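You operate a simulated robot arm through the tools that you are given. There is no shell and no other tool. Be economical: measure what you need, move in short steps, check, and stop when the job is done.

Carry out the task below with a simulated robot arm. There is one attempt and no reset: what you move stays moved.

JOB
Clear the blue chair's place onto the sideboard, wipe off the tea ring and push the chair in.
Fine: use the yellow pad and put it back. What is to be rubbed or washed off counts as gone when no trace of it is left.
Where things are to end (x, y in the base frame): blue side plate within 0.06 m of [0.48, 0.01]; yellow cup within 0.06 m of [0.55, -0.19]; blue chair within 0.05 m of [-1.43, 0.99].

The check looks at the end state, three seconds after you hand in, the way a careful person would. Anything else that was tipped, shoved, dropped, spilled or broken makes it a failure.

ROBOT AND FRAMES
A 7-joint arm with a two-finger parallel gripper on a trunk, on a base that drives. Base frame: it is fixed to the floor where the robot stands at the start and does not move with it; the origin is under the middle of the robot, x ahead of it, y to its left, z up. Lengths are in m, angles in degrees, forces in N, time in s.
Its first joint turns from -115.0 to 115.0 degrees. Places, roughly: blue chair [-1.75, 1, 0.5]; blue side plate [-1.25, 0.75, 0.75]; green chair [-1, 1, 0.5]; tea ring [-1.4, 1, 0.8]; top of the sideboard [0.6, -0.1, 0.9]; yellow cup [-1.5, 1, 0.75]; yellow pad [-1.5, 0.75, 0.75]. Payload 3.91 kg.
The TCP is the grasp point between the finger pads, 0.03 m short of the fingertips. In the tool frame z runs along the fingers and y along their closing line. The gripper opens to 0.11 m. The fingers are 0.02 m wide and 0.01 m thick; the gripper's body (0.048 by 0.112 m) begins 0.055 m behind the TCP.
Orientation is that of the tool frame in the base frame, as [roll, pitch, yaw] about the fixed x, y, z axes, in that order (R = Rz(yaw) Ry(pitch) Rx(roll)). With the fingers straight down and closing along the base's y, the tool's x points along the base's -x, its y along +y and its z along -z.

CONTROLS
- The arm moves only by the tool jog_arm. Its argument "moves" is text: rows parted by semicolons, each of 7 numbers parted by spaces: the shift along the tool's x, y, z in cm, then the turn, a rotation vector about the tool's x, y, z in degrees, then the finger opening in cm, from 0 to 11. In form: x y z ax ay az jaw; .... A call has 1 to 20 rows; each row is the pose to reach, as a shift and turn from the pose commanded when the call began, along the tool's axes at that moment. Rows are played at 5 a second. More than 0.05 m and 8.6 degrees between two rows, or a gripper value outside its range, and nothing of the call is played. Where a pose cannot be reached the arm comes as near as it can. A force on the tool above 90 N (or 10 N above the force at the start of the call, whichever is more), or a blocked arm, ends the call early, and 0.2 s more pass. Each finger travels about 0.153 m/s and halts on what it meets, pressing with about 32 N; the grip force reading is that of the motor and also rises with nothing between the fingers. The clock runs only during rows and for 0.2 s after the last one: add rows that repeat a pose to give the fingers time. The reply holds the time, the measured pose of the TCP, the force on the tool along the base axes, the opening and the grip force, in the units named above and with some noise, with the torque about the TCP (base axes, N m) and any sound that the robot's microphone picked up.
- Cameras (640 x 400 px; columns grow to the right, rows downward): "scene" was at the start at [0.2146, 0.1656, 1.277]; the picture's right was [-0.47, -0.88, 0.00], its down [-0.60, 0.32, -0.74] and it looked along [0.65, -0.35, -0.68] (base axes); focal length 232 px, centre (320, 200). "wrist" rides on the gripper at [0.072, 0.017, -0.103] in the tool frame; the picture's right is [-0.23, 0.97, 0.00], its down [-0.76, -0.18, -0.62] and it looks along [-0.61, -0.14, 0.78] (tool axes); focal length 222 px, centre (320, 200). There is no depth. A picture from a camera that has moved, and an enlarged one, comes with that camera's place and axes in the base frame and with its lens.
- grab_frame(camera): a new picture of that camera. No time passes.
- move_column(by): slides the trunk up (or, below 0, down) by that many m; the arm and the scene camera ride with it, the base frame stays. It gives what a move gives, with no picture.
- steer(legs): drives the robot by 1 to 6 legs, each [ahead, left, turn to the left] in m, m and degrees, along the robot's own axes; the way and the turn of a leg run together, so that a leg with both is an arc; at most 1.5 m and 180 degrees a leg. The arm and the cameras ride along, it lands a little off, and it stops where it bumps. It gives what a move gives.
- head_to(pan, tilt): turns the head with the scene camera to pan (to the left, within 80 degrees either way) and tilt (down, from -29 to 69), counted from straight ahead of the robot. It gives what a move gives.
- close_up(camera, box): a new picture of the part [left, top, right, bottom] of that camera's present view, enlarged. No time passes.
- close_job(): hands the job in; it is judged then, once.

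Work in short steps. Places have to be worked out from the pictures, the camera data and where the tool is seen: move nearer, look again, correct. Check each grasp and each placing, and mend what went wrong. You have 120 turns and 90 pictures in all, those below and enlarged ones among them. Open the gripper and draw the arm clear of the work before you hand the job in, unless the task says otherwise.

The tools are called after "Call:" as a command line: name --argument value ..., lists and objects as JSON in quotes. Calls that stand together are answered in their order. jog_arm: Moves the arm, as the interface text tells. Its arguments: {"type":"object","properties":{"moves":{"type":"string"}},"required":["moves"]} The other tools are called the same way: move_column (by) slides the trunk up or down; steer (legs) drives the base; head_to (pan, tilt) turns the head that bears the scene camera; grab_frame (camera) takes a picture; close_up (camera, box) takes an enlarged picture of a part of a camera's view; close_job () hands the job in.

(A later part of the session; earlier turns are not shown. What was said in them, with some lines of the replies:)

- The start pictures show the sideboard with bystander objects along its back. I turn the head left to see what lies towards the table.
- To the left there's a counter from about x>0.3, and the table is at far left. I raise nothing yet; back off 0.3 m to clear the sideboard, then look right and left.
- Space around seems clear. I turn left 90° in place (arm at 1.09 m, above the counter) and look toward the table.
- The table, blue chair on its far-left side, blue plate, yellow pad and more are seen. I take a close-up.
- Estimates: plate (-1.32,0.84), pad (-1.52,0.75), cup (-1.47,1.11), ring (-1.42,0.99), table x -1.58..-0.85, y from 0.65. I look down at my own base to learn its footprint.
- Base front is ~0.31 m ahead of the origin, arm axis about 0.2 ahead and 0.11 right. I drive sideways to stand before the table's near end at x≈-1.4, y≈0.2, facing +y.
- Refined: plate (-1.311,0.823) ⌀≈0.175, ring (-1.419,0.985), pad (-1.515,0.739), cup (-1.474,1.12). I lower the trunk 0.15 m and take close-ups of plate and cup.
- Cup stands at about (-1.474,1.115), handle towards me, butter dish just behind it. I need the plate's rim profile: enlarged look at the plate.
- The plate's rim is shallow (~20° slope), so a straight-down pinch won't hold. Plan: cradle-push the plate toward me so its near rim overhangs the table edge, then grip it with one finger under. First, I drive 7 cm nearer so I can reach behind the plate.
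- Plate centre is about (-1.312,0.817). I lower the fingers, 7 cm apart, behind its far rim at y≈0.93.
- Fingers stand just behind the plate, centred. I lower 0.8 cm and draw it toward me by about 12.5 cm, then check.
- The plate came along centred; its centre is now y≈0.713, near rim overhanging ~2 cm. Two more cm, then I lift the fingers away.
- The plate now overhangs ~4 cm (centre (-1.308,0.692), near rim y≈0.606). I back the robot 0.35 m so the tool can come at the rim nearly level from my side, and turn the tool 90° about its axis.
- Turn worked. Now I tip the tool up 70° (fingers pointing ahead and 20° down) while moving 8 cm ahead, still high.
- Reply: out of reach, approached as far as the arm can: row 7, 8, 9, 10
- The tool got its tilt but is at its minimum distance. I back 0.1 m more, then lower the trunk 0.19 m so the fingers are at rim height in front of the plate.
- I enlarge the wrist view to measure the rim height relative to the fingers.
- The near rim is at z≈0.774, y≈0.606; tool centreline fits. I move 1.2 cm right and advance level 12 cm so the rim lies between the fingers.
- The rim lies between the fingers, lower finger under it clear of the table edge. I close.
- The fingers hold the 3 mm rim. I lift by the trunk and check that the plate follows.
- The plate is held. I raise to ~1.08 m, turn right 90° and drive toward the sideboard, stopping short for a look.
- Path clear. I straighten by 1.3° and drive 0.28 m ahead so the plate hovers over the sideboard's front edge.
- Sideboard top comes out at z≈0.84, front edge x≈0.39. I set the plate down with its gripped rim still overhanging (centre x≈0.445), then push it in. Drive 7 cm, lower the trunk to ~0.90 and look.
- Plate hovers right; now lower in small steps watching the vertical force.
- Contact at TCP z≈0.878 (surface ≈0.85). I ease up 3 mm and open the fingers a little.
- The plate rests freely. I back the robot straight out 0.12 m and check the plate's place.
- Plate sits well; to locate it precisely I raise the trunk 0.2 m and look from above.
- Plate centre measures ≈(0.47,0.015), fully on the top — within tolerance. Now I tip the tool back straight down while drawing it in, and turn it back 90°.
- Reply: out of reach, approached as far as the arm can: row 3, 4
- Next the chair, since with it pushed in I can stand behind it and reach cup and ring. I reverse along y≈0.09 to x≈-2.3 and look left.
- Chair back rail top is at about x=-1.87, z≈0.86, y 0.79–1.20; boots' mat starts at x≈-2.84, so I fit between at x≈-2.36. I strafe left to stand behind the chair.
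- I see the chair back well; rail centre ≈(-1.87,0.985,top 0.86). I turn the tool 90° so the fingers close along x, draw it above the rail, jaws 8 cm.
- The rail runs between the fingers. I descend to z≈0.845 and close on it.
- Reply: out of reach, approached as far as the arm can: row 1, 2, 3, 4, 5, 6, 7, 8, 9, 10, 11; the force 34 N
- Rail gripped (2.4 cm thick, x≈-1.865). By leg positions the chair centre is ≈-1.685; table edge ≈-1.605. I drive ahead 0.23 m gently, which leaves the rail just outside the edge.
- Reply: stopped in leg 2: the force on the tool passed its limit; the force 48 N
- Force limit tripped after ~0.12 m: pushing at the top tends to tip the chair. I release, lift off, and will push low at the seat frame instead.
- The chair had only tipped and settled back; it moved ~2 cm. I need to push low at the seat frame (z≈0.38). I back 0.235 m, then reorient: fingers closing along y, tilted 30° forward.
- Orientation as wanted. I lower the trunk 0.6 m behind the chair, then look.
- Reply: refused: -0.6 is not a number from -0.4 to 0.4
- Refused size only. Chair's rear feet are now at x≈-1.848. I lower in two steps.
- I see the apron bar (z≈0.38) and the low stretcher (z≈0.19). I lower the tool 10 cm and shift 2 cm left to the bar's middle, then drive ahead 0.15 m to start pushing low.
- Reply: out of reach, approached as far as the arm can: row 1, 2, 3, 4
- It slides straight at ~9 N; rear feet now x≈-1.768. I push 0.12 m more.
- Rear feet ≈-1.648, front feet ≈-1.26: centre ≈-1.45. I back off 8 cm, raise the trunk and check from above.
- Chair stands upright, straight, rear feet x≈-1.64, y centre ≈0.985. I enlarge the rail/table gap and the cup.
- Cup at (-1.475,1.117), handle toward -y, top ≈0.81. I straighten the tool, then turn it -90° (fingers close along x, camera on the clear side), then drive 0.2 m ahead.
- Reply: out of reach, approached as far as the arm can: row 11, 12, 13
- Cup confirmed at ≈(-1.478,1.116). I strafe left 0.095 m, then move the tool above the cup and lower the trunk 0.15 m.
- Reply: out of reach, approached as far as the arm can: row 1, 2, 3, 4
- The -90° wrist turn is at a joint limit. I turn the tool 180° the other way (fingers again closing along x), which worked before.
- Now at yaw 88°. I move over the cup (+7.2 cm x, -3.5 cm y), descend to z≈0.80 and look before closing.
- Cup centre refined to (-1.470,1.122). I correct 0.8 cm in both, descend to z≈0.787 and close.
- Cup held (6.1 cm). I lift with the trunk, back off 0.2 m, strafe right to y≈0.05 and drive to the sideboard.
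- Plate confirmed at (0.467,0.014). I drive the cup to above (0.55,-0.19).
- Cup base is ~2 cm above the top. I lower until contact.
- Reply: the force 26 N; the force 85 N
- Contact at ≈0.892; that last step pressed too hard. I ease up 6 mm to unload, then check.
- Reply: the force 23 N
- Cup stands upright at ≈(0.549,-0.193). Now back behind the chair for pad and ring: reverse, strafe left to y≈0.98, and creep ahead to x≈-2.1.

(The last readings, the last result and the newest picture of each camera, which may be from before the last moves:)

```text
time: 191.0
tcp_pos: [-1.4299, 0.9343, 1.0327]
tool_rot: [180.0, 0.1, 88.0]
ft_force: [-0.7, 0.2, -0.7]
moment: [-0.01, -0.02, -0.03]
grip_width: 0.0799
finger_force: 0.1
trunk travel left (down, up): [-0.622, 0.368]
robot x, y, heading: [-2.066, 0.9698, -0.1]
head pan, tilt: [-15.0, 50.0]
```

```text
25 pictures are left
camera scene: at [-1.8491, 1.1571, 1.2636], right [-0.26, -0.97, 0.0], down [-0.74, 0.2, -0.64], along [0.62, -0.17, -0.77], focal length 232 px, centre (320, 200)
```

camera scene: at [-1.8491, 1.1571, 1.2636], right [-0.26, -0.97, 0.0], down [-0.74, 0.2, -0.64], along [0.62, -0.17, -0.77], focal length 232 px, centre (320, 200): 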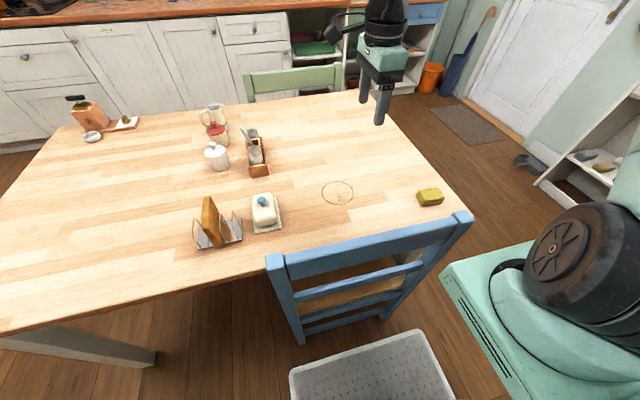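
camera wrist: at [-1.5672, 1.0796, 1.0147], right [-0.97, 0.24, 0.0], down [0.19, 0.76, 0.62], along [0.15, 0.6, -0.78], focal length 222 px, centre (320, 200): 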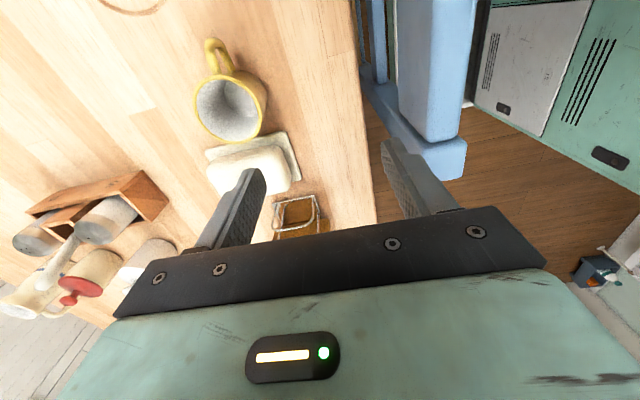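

Chair still fine; pad at ≈(-1.519,0.741). I move the tool over the pad and down to z≈0.87 for a wrist look.

Call:
jog_arm --moves "-4 -1.6 0 0 0 0 8; -8 -3.2 0 0 0 0 8; -12 -4.8 0 0 0 0 8; -16 -6.5 0 0 0 0 8; -19.7 -8.1 0 0 0 0 8; -19.7 -8.1 4 0 0 0 8; -19.7 -8.1 8 0 0 0 8; -19.7 -8.1 12 0 0 0 8; -19.7 -8.1 16 0 0 0 8; -19.7 -8.1 16 0 0 0 8"

Call:
close_up --camera "wrist" --box '[140, 40, 500, 265]'

```text
time: 193.2
tcp_pos: [-1.5191, 0.7392, 0.8726]
tool_rot: [179.9, 0.0, 88.0]
ft_force: [-0.3, 0.3, 0.6]
moment: [0.02, -0.03, 0.01]
grip_width: 0.0801
finger_force: 0.1
trunk travel left (down, up): [-0.622, 0.368]
robot x, y, heading: [-2.0669, 0.9719, -0.3]
head pan, tilt: [-15.0, 50.0]
```

```text
1.78 times, centred on (320, 152) of wrist
camera zoom: at [-1.4988, 0.8107, 0.9752], right [0.97, -0.26, 0.0], down [-0.21, -0.75, 0.62], along [-0.16, -0.6, -0.78], focal length 395 px, centre (320, 284)
```

zoom: 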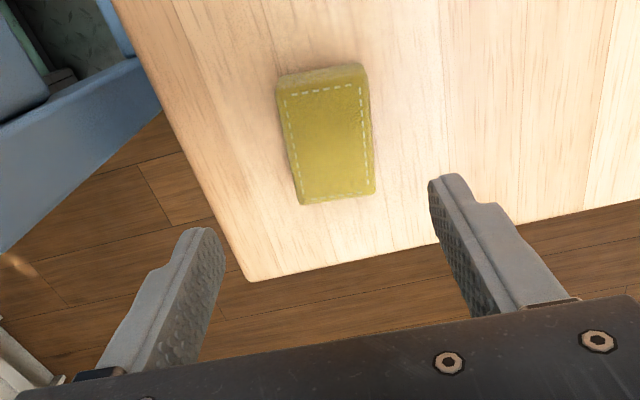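

Pad centre (-1.512,0.7425), 4×6 cm, long axis ≈84°. I align, descend to z≈0.786 and grip it.

Call:
jog_arm --moves "0.3 0.75 0 0 0 4 8; 0.3 0.75 3 0 0 4 8; 0.3 0.75 6 0 0 4 8; 0.3 0.75 8 0 0 4 8; 0.3 0.75 8.6 0 0 4 8; 0.3 0.75 8.6 0 0 4 6; 0.3 0.75 8.6 0 0 4 5; 0.3 0.75 8.6 0 0 4 4; 0.3 0.75 8.6 0 0 4 3; 0.3 0.75 8.6 0 0 4 2.5; 0.3 0.75 8.6 0 0 4 2.5"

Call:
grab_frame --camera "scene"

```text
time: 195.6
tcp_pos: [-1.5092, 0.7444, 0.7864]
tool_rot: [179.9, 0.2, 84.0]
ft_force: [-0.5, 0.0, -0.4]
moment: [0.01, -0.03, 0.0]
grip_width: 0.0428
finger_force: 32.1
trunk travel left (down, up): [-0.622, 0.368]
robot x, y, heading: [-2.0653, 0.9723, 0.1]
head pan, tilt: [-15.0, 50.0]
```

```text
23 pictures are left
camera scene: at [-1.8491, 1.1571, 1.2636], right [-0.26, -0.97, 0.0], down [-0.74, 0.2, -0.64], along [0.62, -0.17, -0.77], focal length 232 px, centre (320, 200)
```

scene: 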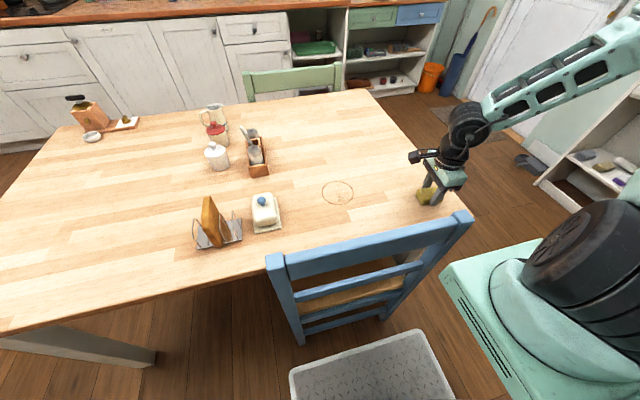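

Pad held. I lift it 2 cm, carry it over to the ring centre (-1.42,0.986), and lower to contact.

Call:
jog_arm --moves "0 0 -2.5 0 0 0 2; 4 1 -2.5 0 0 0 2; 8.3 2.1 -2.5 0 0 0 2; 12.5 3.2 -2.5 0 0 0 2; 16.6 4.2 -2.5 0 0 0 2; 20.8 5.3 -2.5 0 0 0 2; 25 6.3 -2.5 0 0 0 2; 25 6.3 -1 0 0 0 2; 25 6.3 0 0 0 0 2; 25 6.3 0 0 0 0 2"

Call:
grab_frame --camera "scene"

```text
time: 197.8
tcp_pos: [-1.4213, 0.9862, 0.788]
tool_rot: [179.9, 0.1, 84.0]
ft_force: [0.0, -0.7, -0.7]
moment: [-0.03, 0.01, -0.04]
grip_width: 0.0429
finger_force: 31.9
trunk travel left (down, up): [-0.622, 0.368]
robot x, y, heading: [-2.067, 0.9742, 0.2]
head pan, tilt: [-15.0, 50.0]
```

```text
22 pictures are left
camera scene: at [-1.8492, 1.1572, 1.2636], right [-0.26, -0.97, 0.0], down [-0.74, 0.2, -0.64], along [0.62, -0.17, -0.77], focal length 232 px, centre (320, 200)
```

scene: 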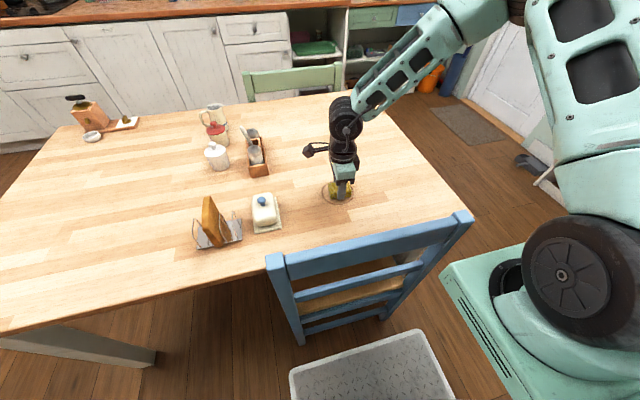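

Centred on the ring, just above/at contact. I press 0.4 cm to read the force.

Call:
jog_arm --moves "0 0 0.2 0 0 0 2; 0 0 0.4 0 0 0 2; 0 0 0.4 0 0 0 2"

```text
time: 198.6
tcp_pos: [-1.4208, 0.9857, 0.7861]
tool_rot: [179.6, -0.1, 84.1]
ft_force: [-3.2, -4.1, 50.5]
moment: [-0.14, 0.26, 0.01]
grip_width: 0.0428
finger_force: 32.0
trunk travel left (down, up): [-0.622, 0.368]
robot x, y, heading: [-2.0641, 0.9758, -0.0]
head pan, tilt: [-15.0, 50.0]
```

Stiff contact (50 N). I back off 2 mm (~15–20 N) and wipe in y-strokes, first half of the ring.

Call:
jog_arm --moves "-2.5 -2 -0.2 0 0 0 2; -5 -4 -0.2 0 0 0 2; -2.5 -4 -0.2 0 0 0 2; 0 -4 -0.2 0 0 0 2; 2.5 -4 -0.2 0 0 0 2; 5 -4 -0.2 0 0 0 2; 5 -2 -0.2 0 0 0 2; 2.5 -2 -0.2 0 0 0 2; 0 -2 -0.2 0 0 0 2; -2.5 -2 -0.2 0 0 0 2; -5 -2 -0.2 0 0 0 2; -5 0 -0.2 0 0 0 2; -2.5 0 -0.2 0 0 0 2; 0 0 -0.2 0 0 0 2; 2.5 0 -0.2 0 0 0 2; 5 0 -0.2 0 0 0 2; 5 0 -0.2 0 0 0 2"

Call:
close_up --camera "scene" --box '[240, 130, 440, 255]'

```text
time: 202.2
tcp_pos: [-1.416, 1.0338, 0.7857]
tool_rot: [179.8, 0.1, 84.0]
ft_force: [0.4, -13.7, 36.2]
moment: [-0.51, 0.12, 0.05]
grip_width: 0.0425
finger_force: 31.7
trunk travel left (down, up): [-0.622, 0.368]
robot x, y, heading: [-2.0663, 0.9711, -0.0]
head pan, tilt: [-15.0, 50.0]
```

```text
3.20 times, centred on (340, 192) of scene
camera zoom: at [-1.8503, 1.1566, 1.2639], right [-0.26, -0.97, 0.0], down [-0.74, 0.2, -0.64], along [0.62, -0.17, -0.77], focal length 741 px, centre (256, 224)
```

zoom: 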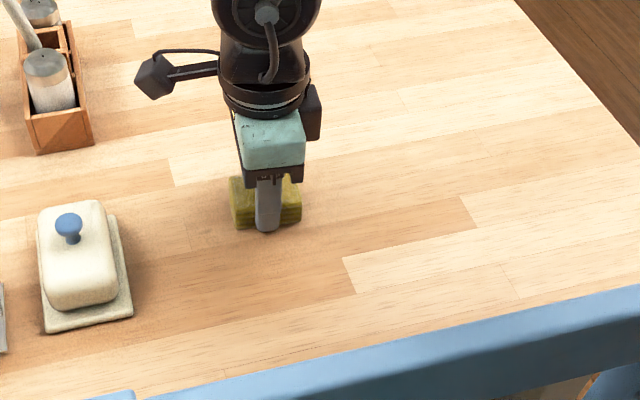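

The near half is clean. I continue with the far half strokes.

Call:
jog_arm --moves "0 2 0 0 0 0 2; -2.5 2 0 0 0 0 2; -5 2 0 0 0 0 2; -7.5 2 0 0 0 0 2; -10 2 0 0 0 0 2; -10 4 0 0 0 0 2; -7.5 4 0 0 0 0 2; -5 4 0 0 0 0 2; -2.5 4 0 0 0 0 2; 0 4 0 0 0 0 2; 0 5 0 0 0 0 2; -3.3 5 0 0 0 0 2; -6.6 5 0 0 0 0 2; -10 5 0 0 0 0 2; -10 5 -3 0 0 0 2; -12 2 -6 0 0 0 2; -15 0 -6 0 0 0 2; -18 -2 -6 0 0 0 2; -18 -2 -6 0 0 0 2"

Call:
close_up --camera "scene" --box '[240, 130, 440, 255]'

```text
time: 206.2
tcp_pos: [-1.4535, 0.8573, 0.8447]
tool_rot: [179.9, 0.0, 84.0]
ft_force: [-0.5, -1.1, -0.8]
moment: [0.03, -0.01, 0.04]
grip_width: 0.0427
finger_force: 32.0
trunk travel left (down, up): [-0.622, 0.368]
robot x, y, heading: [-2.0654, 0.9736, 0.0]
head pan, tilt: [-15.0, 50.0]
```

```text
3.20 times, centred on (340, 192) of scene
camera zoom: at [-1.8491, 1.1572, 1.2635], right [-0.26, -0.97, 0.0], down [-0.74, 0.2, -0.64], along [0.62, -0.17, -0.77], focal length 741 px, centre (256, 224)
```

zoom: 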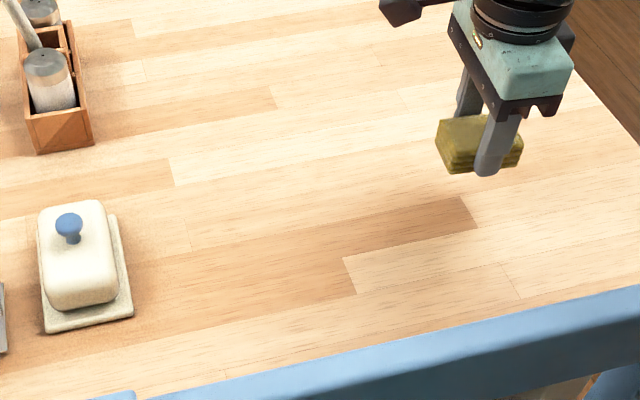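

The ring appears gone. A tighter look for faint traces.

Call:
close_up --camera "scene" --box '[297, 168, 377, 218]'

```text
8.00 times, centred on (337, 193) of scene
camera zoom: at [-1.8491, 1.1572, 1.2635], right [-0.26, -0.97, 0.0], down [-0.74, 0.2, -0.64], along [0.62, -0.17, -0.77], focal length 1853 px, centre (184, 256)
```

zoom: 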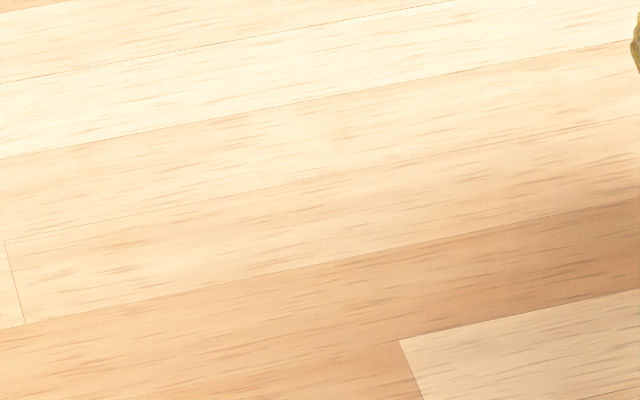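

No trace left. I carry the pad back to (-1.510,0.744), set it down and let go.

Call:
jog_arm --moves "-4 -1.5 0 0 0 0 2; -8 -3 0 0 0 0 2; -11.8 -4.36 0 0 0 0 2; -11.8 -4.36 3 0 0 0 2; -11.8 -4.36 5 0 0 0 2; -11.8 -4.36 5.6 0 0 0 2; -11.8 -4.36 5.8 0 0 0 2; -11.8 -4.36 5.8 0 0 0 2"

```text
time: 208.0
tcp_pos: [-1.5112, 0.7454, 0.7886]
tool_rot: [179.8, 0.1, 83.9]
ft_force: [0.0, -0.4, -0.1]
moment: [-0.02, -0.01, 0.0]
grip_width: 0.0425
finger_force: 32.0
trunk travel left (down, up): [-0.622, 0.368]
robot x, y, heading: [-2.0628, 0.9721, -0.1]
head pan, tilt: [-15.0, 50.0]
```

Just above contact; I lower 2 mm, open and rise.

Call:
jog_arm --moves "0 0 0.2 0 0 0 2; 0 0 0.2 0 0 0 4.6; 0 0 0.2 0 0 0 6; 0 0 0.2 0 0 0 8; 0 0 0.2 0 0 0 8; 0 0 -3 0 0 0 8; 0 0 -7 0 0 0 8; 0 0 -11 0 0 0 8; 0 0 -15 0 0 0 8; 0 0 -19 0 0 0 8; 0 0 -23 0 0 0 8; 0 0 -23 0 0 0 8"

Call:
grab_frame --camera "scene"

Call:
grab_frame --camera "wrist"

```text
time: 210.6
tcp_pos: [-1.5125, 0.7458, 1.0183]
tool_rot: [179.9, 0.2, 84.0]
ft_force: [-1.1, 0.1, -0.2]
moment: [0.0, 0.02, 0.0]
grip_width: 0.08
finger_force: 0.0
trunk travel left (down, up): [-0.622, 0.368]
robot x, y, heading: [-2.0627, 0.9726, -0.2]
head pan, tilt: [-15.0, 50.0]
```

```text
18 pictures are left
camera scene: at [-1.8491, 1.1571, 1.2636], right [-0.26, -0.97, 0.0], down [-0.74, 0.2, -0.64], along [0.62, -0.17, -0.77], focal length 232 px, centre (320, 200)
```

scene: 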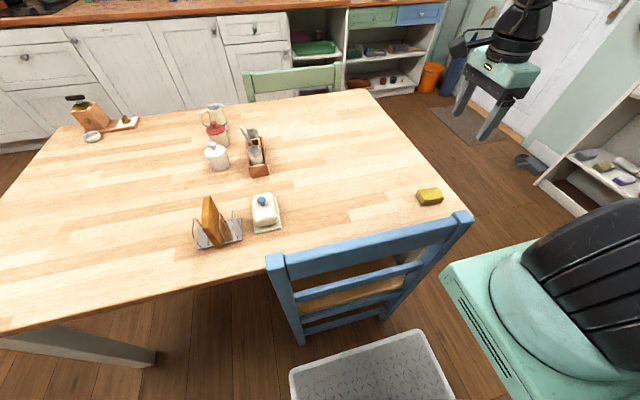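

```text
17 pictures are left
camera wrist: at [-1.4874, 0.8161, 1.1217], right [0.94, -0.33, 0.0], down [-0.26, -0.74, 0.62], along [-0.2, -0.59, -0.78], focal length 222 px, centre (320, 200)
```

wrist: 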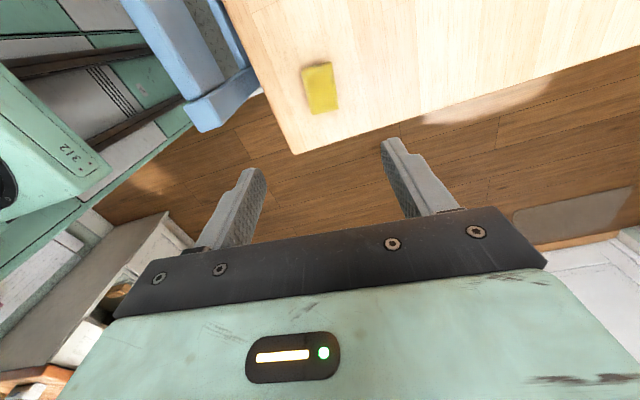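

Pad is back in place, ring gone, chair in, nothing else disturbed. I back off 0.25 m so the arm is clear, and take a last look.

Call:
steer --legs '[[-0.25, 0, 0]]'

Call:
grab_frame --camera "scene"

```text
time: 212.4
tcp_pos: [-1.767, 0.7452, 1.019]
tool_rot: [180.0, 0.0, 83.9]
ft_force: [0.8, -0.1, 0.4]
moment: [0.0, -0.05, 0.03]
grip_width: 0.0801
finger_force: 0.1
trunk travel left (down, up): [-0.622, 0.368]
robot x, y, heading: [-2.3224, 0.9755, -0.5]
head pan, tilt: [-15.0, 50.0]
```

```text
16 pictures are left
camera scene: at [-2.1038, 1.157, 1.2636], right [-0.26, -0.97, 0.0], down [-0.74, 0.2, -0.64], along [0.62, -0.17, -0.77], focal length 232 px, centre (320, 200)
```

scene: 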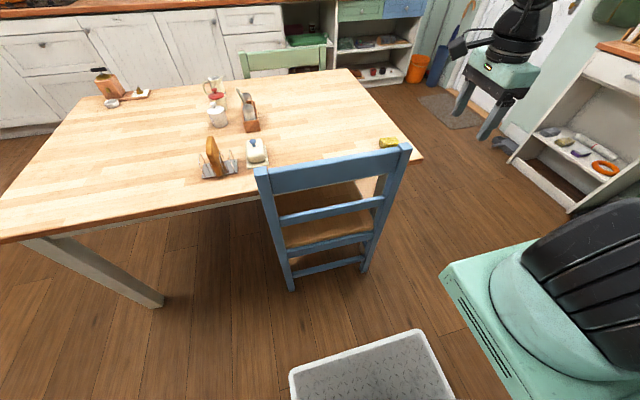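

Everything stands as wanted: rear chair feet x≈-1.65, so the centre is ≈(-1.445,0.985). The plate and cup are on the sideboard, the pad is back and the ring is gone. I hand in.

Call:
close_job

```text
The job is handed in.
```

I handed the job in with every part done. The positions are my own measurements from the pictures:

- **Blue side plate:** on the sideboard at about (0.47, 0.01), against a target of (0.48, 0.01).
- **Yellow cup:** upright on the sideboard at about (0.55, -0.19), on target.
- **Tea ring:** wiped off with the yellow pad. A close-up showed no trace left.
- **Yellow pad:** put back where it was, at about (-1.51, 0.745).
- **Blue chair:** pushed in to about (-1.445, 0.985), against a target of (-1.43, 0.99). I worked out its centre from its feet, so this is the least certain figure, to within about 2 cm.

My first push on the chair was at the top of its back and tipped it briefly. It settled back on its feet, and I pushed it in from lower down. While setting the cup down I also pressed on it with about 85 N for a moment. It looked undamaged and stood upright in the picture I took afterwards.
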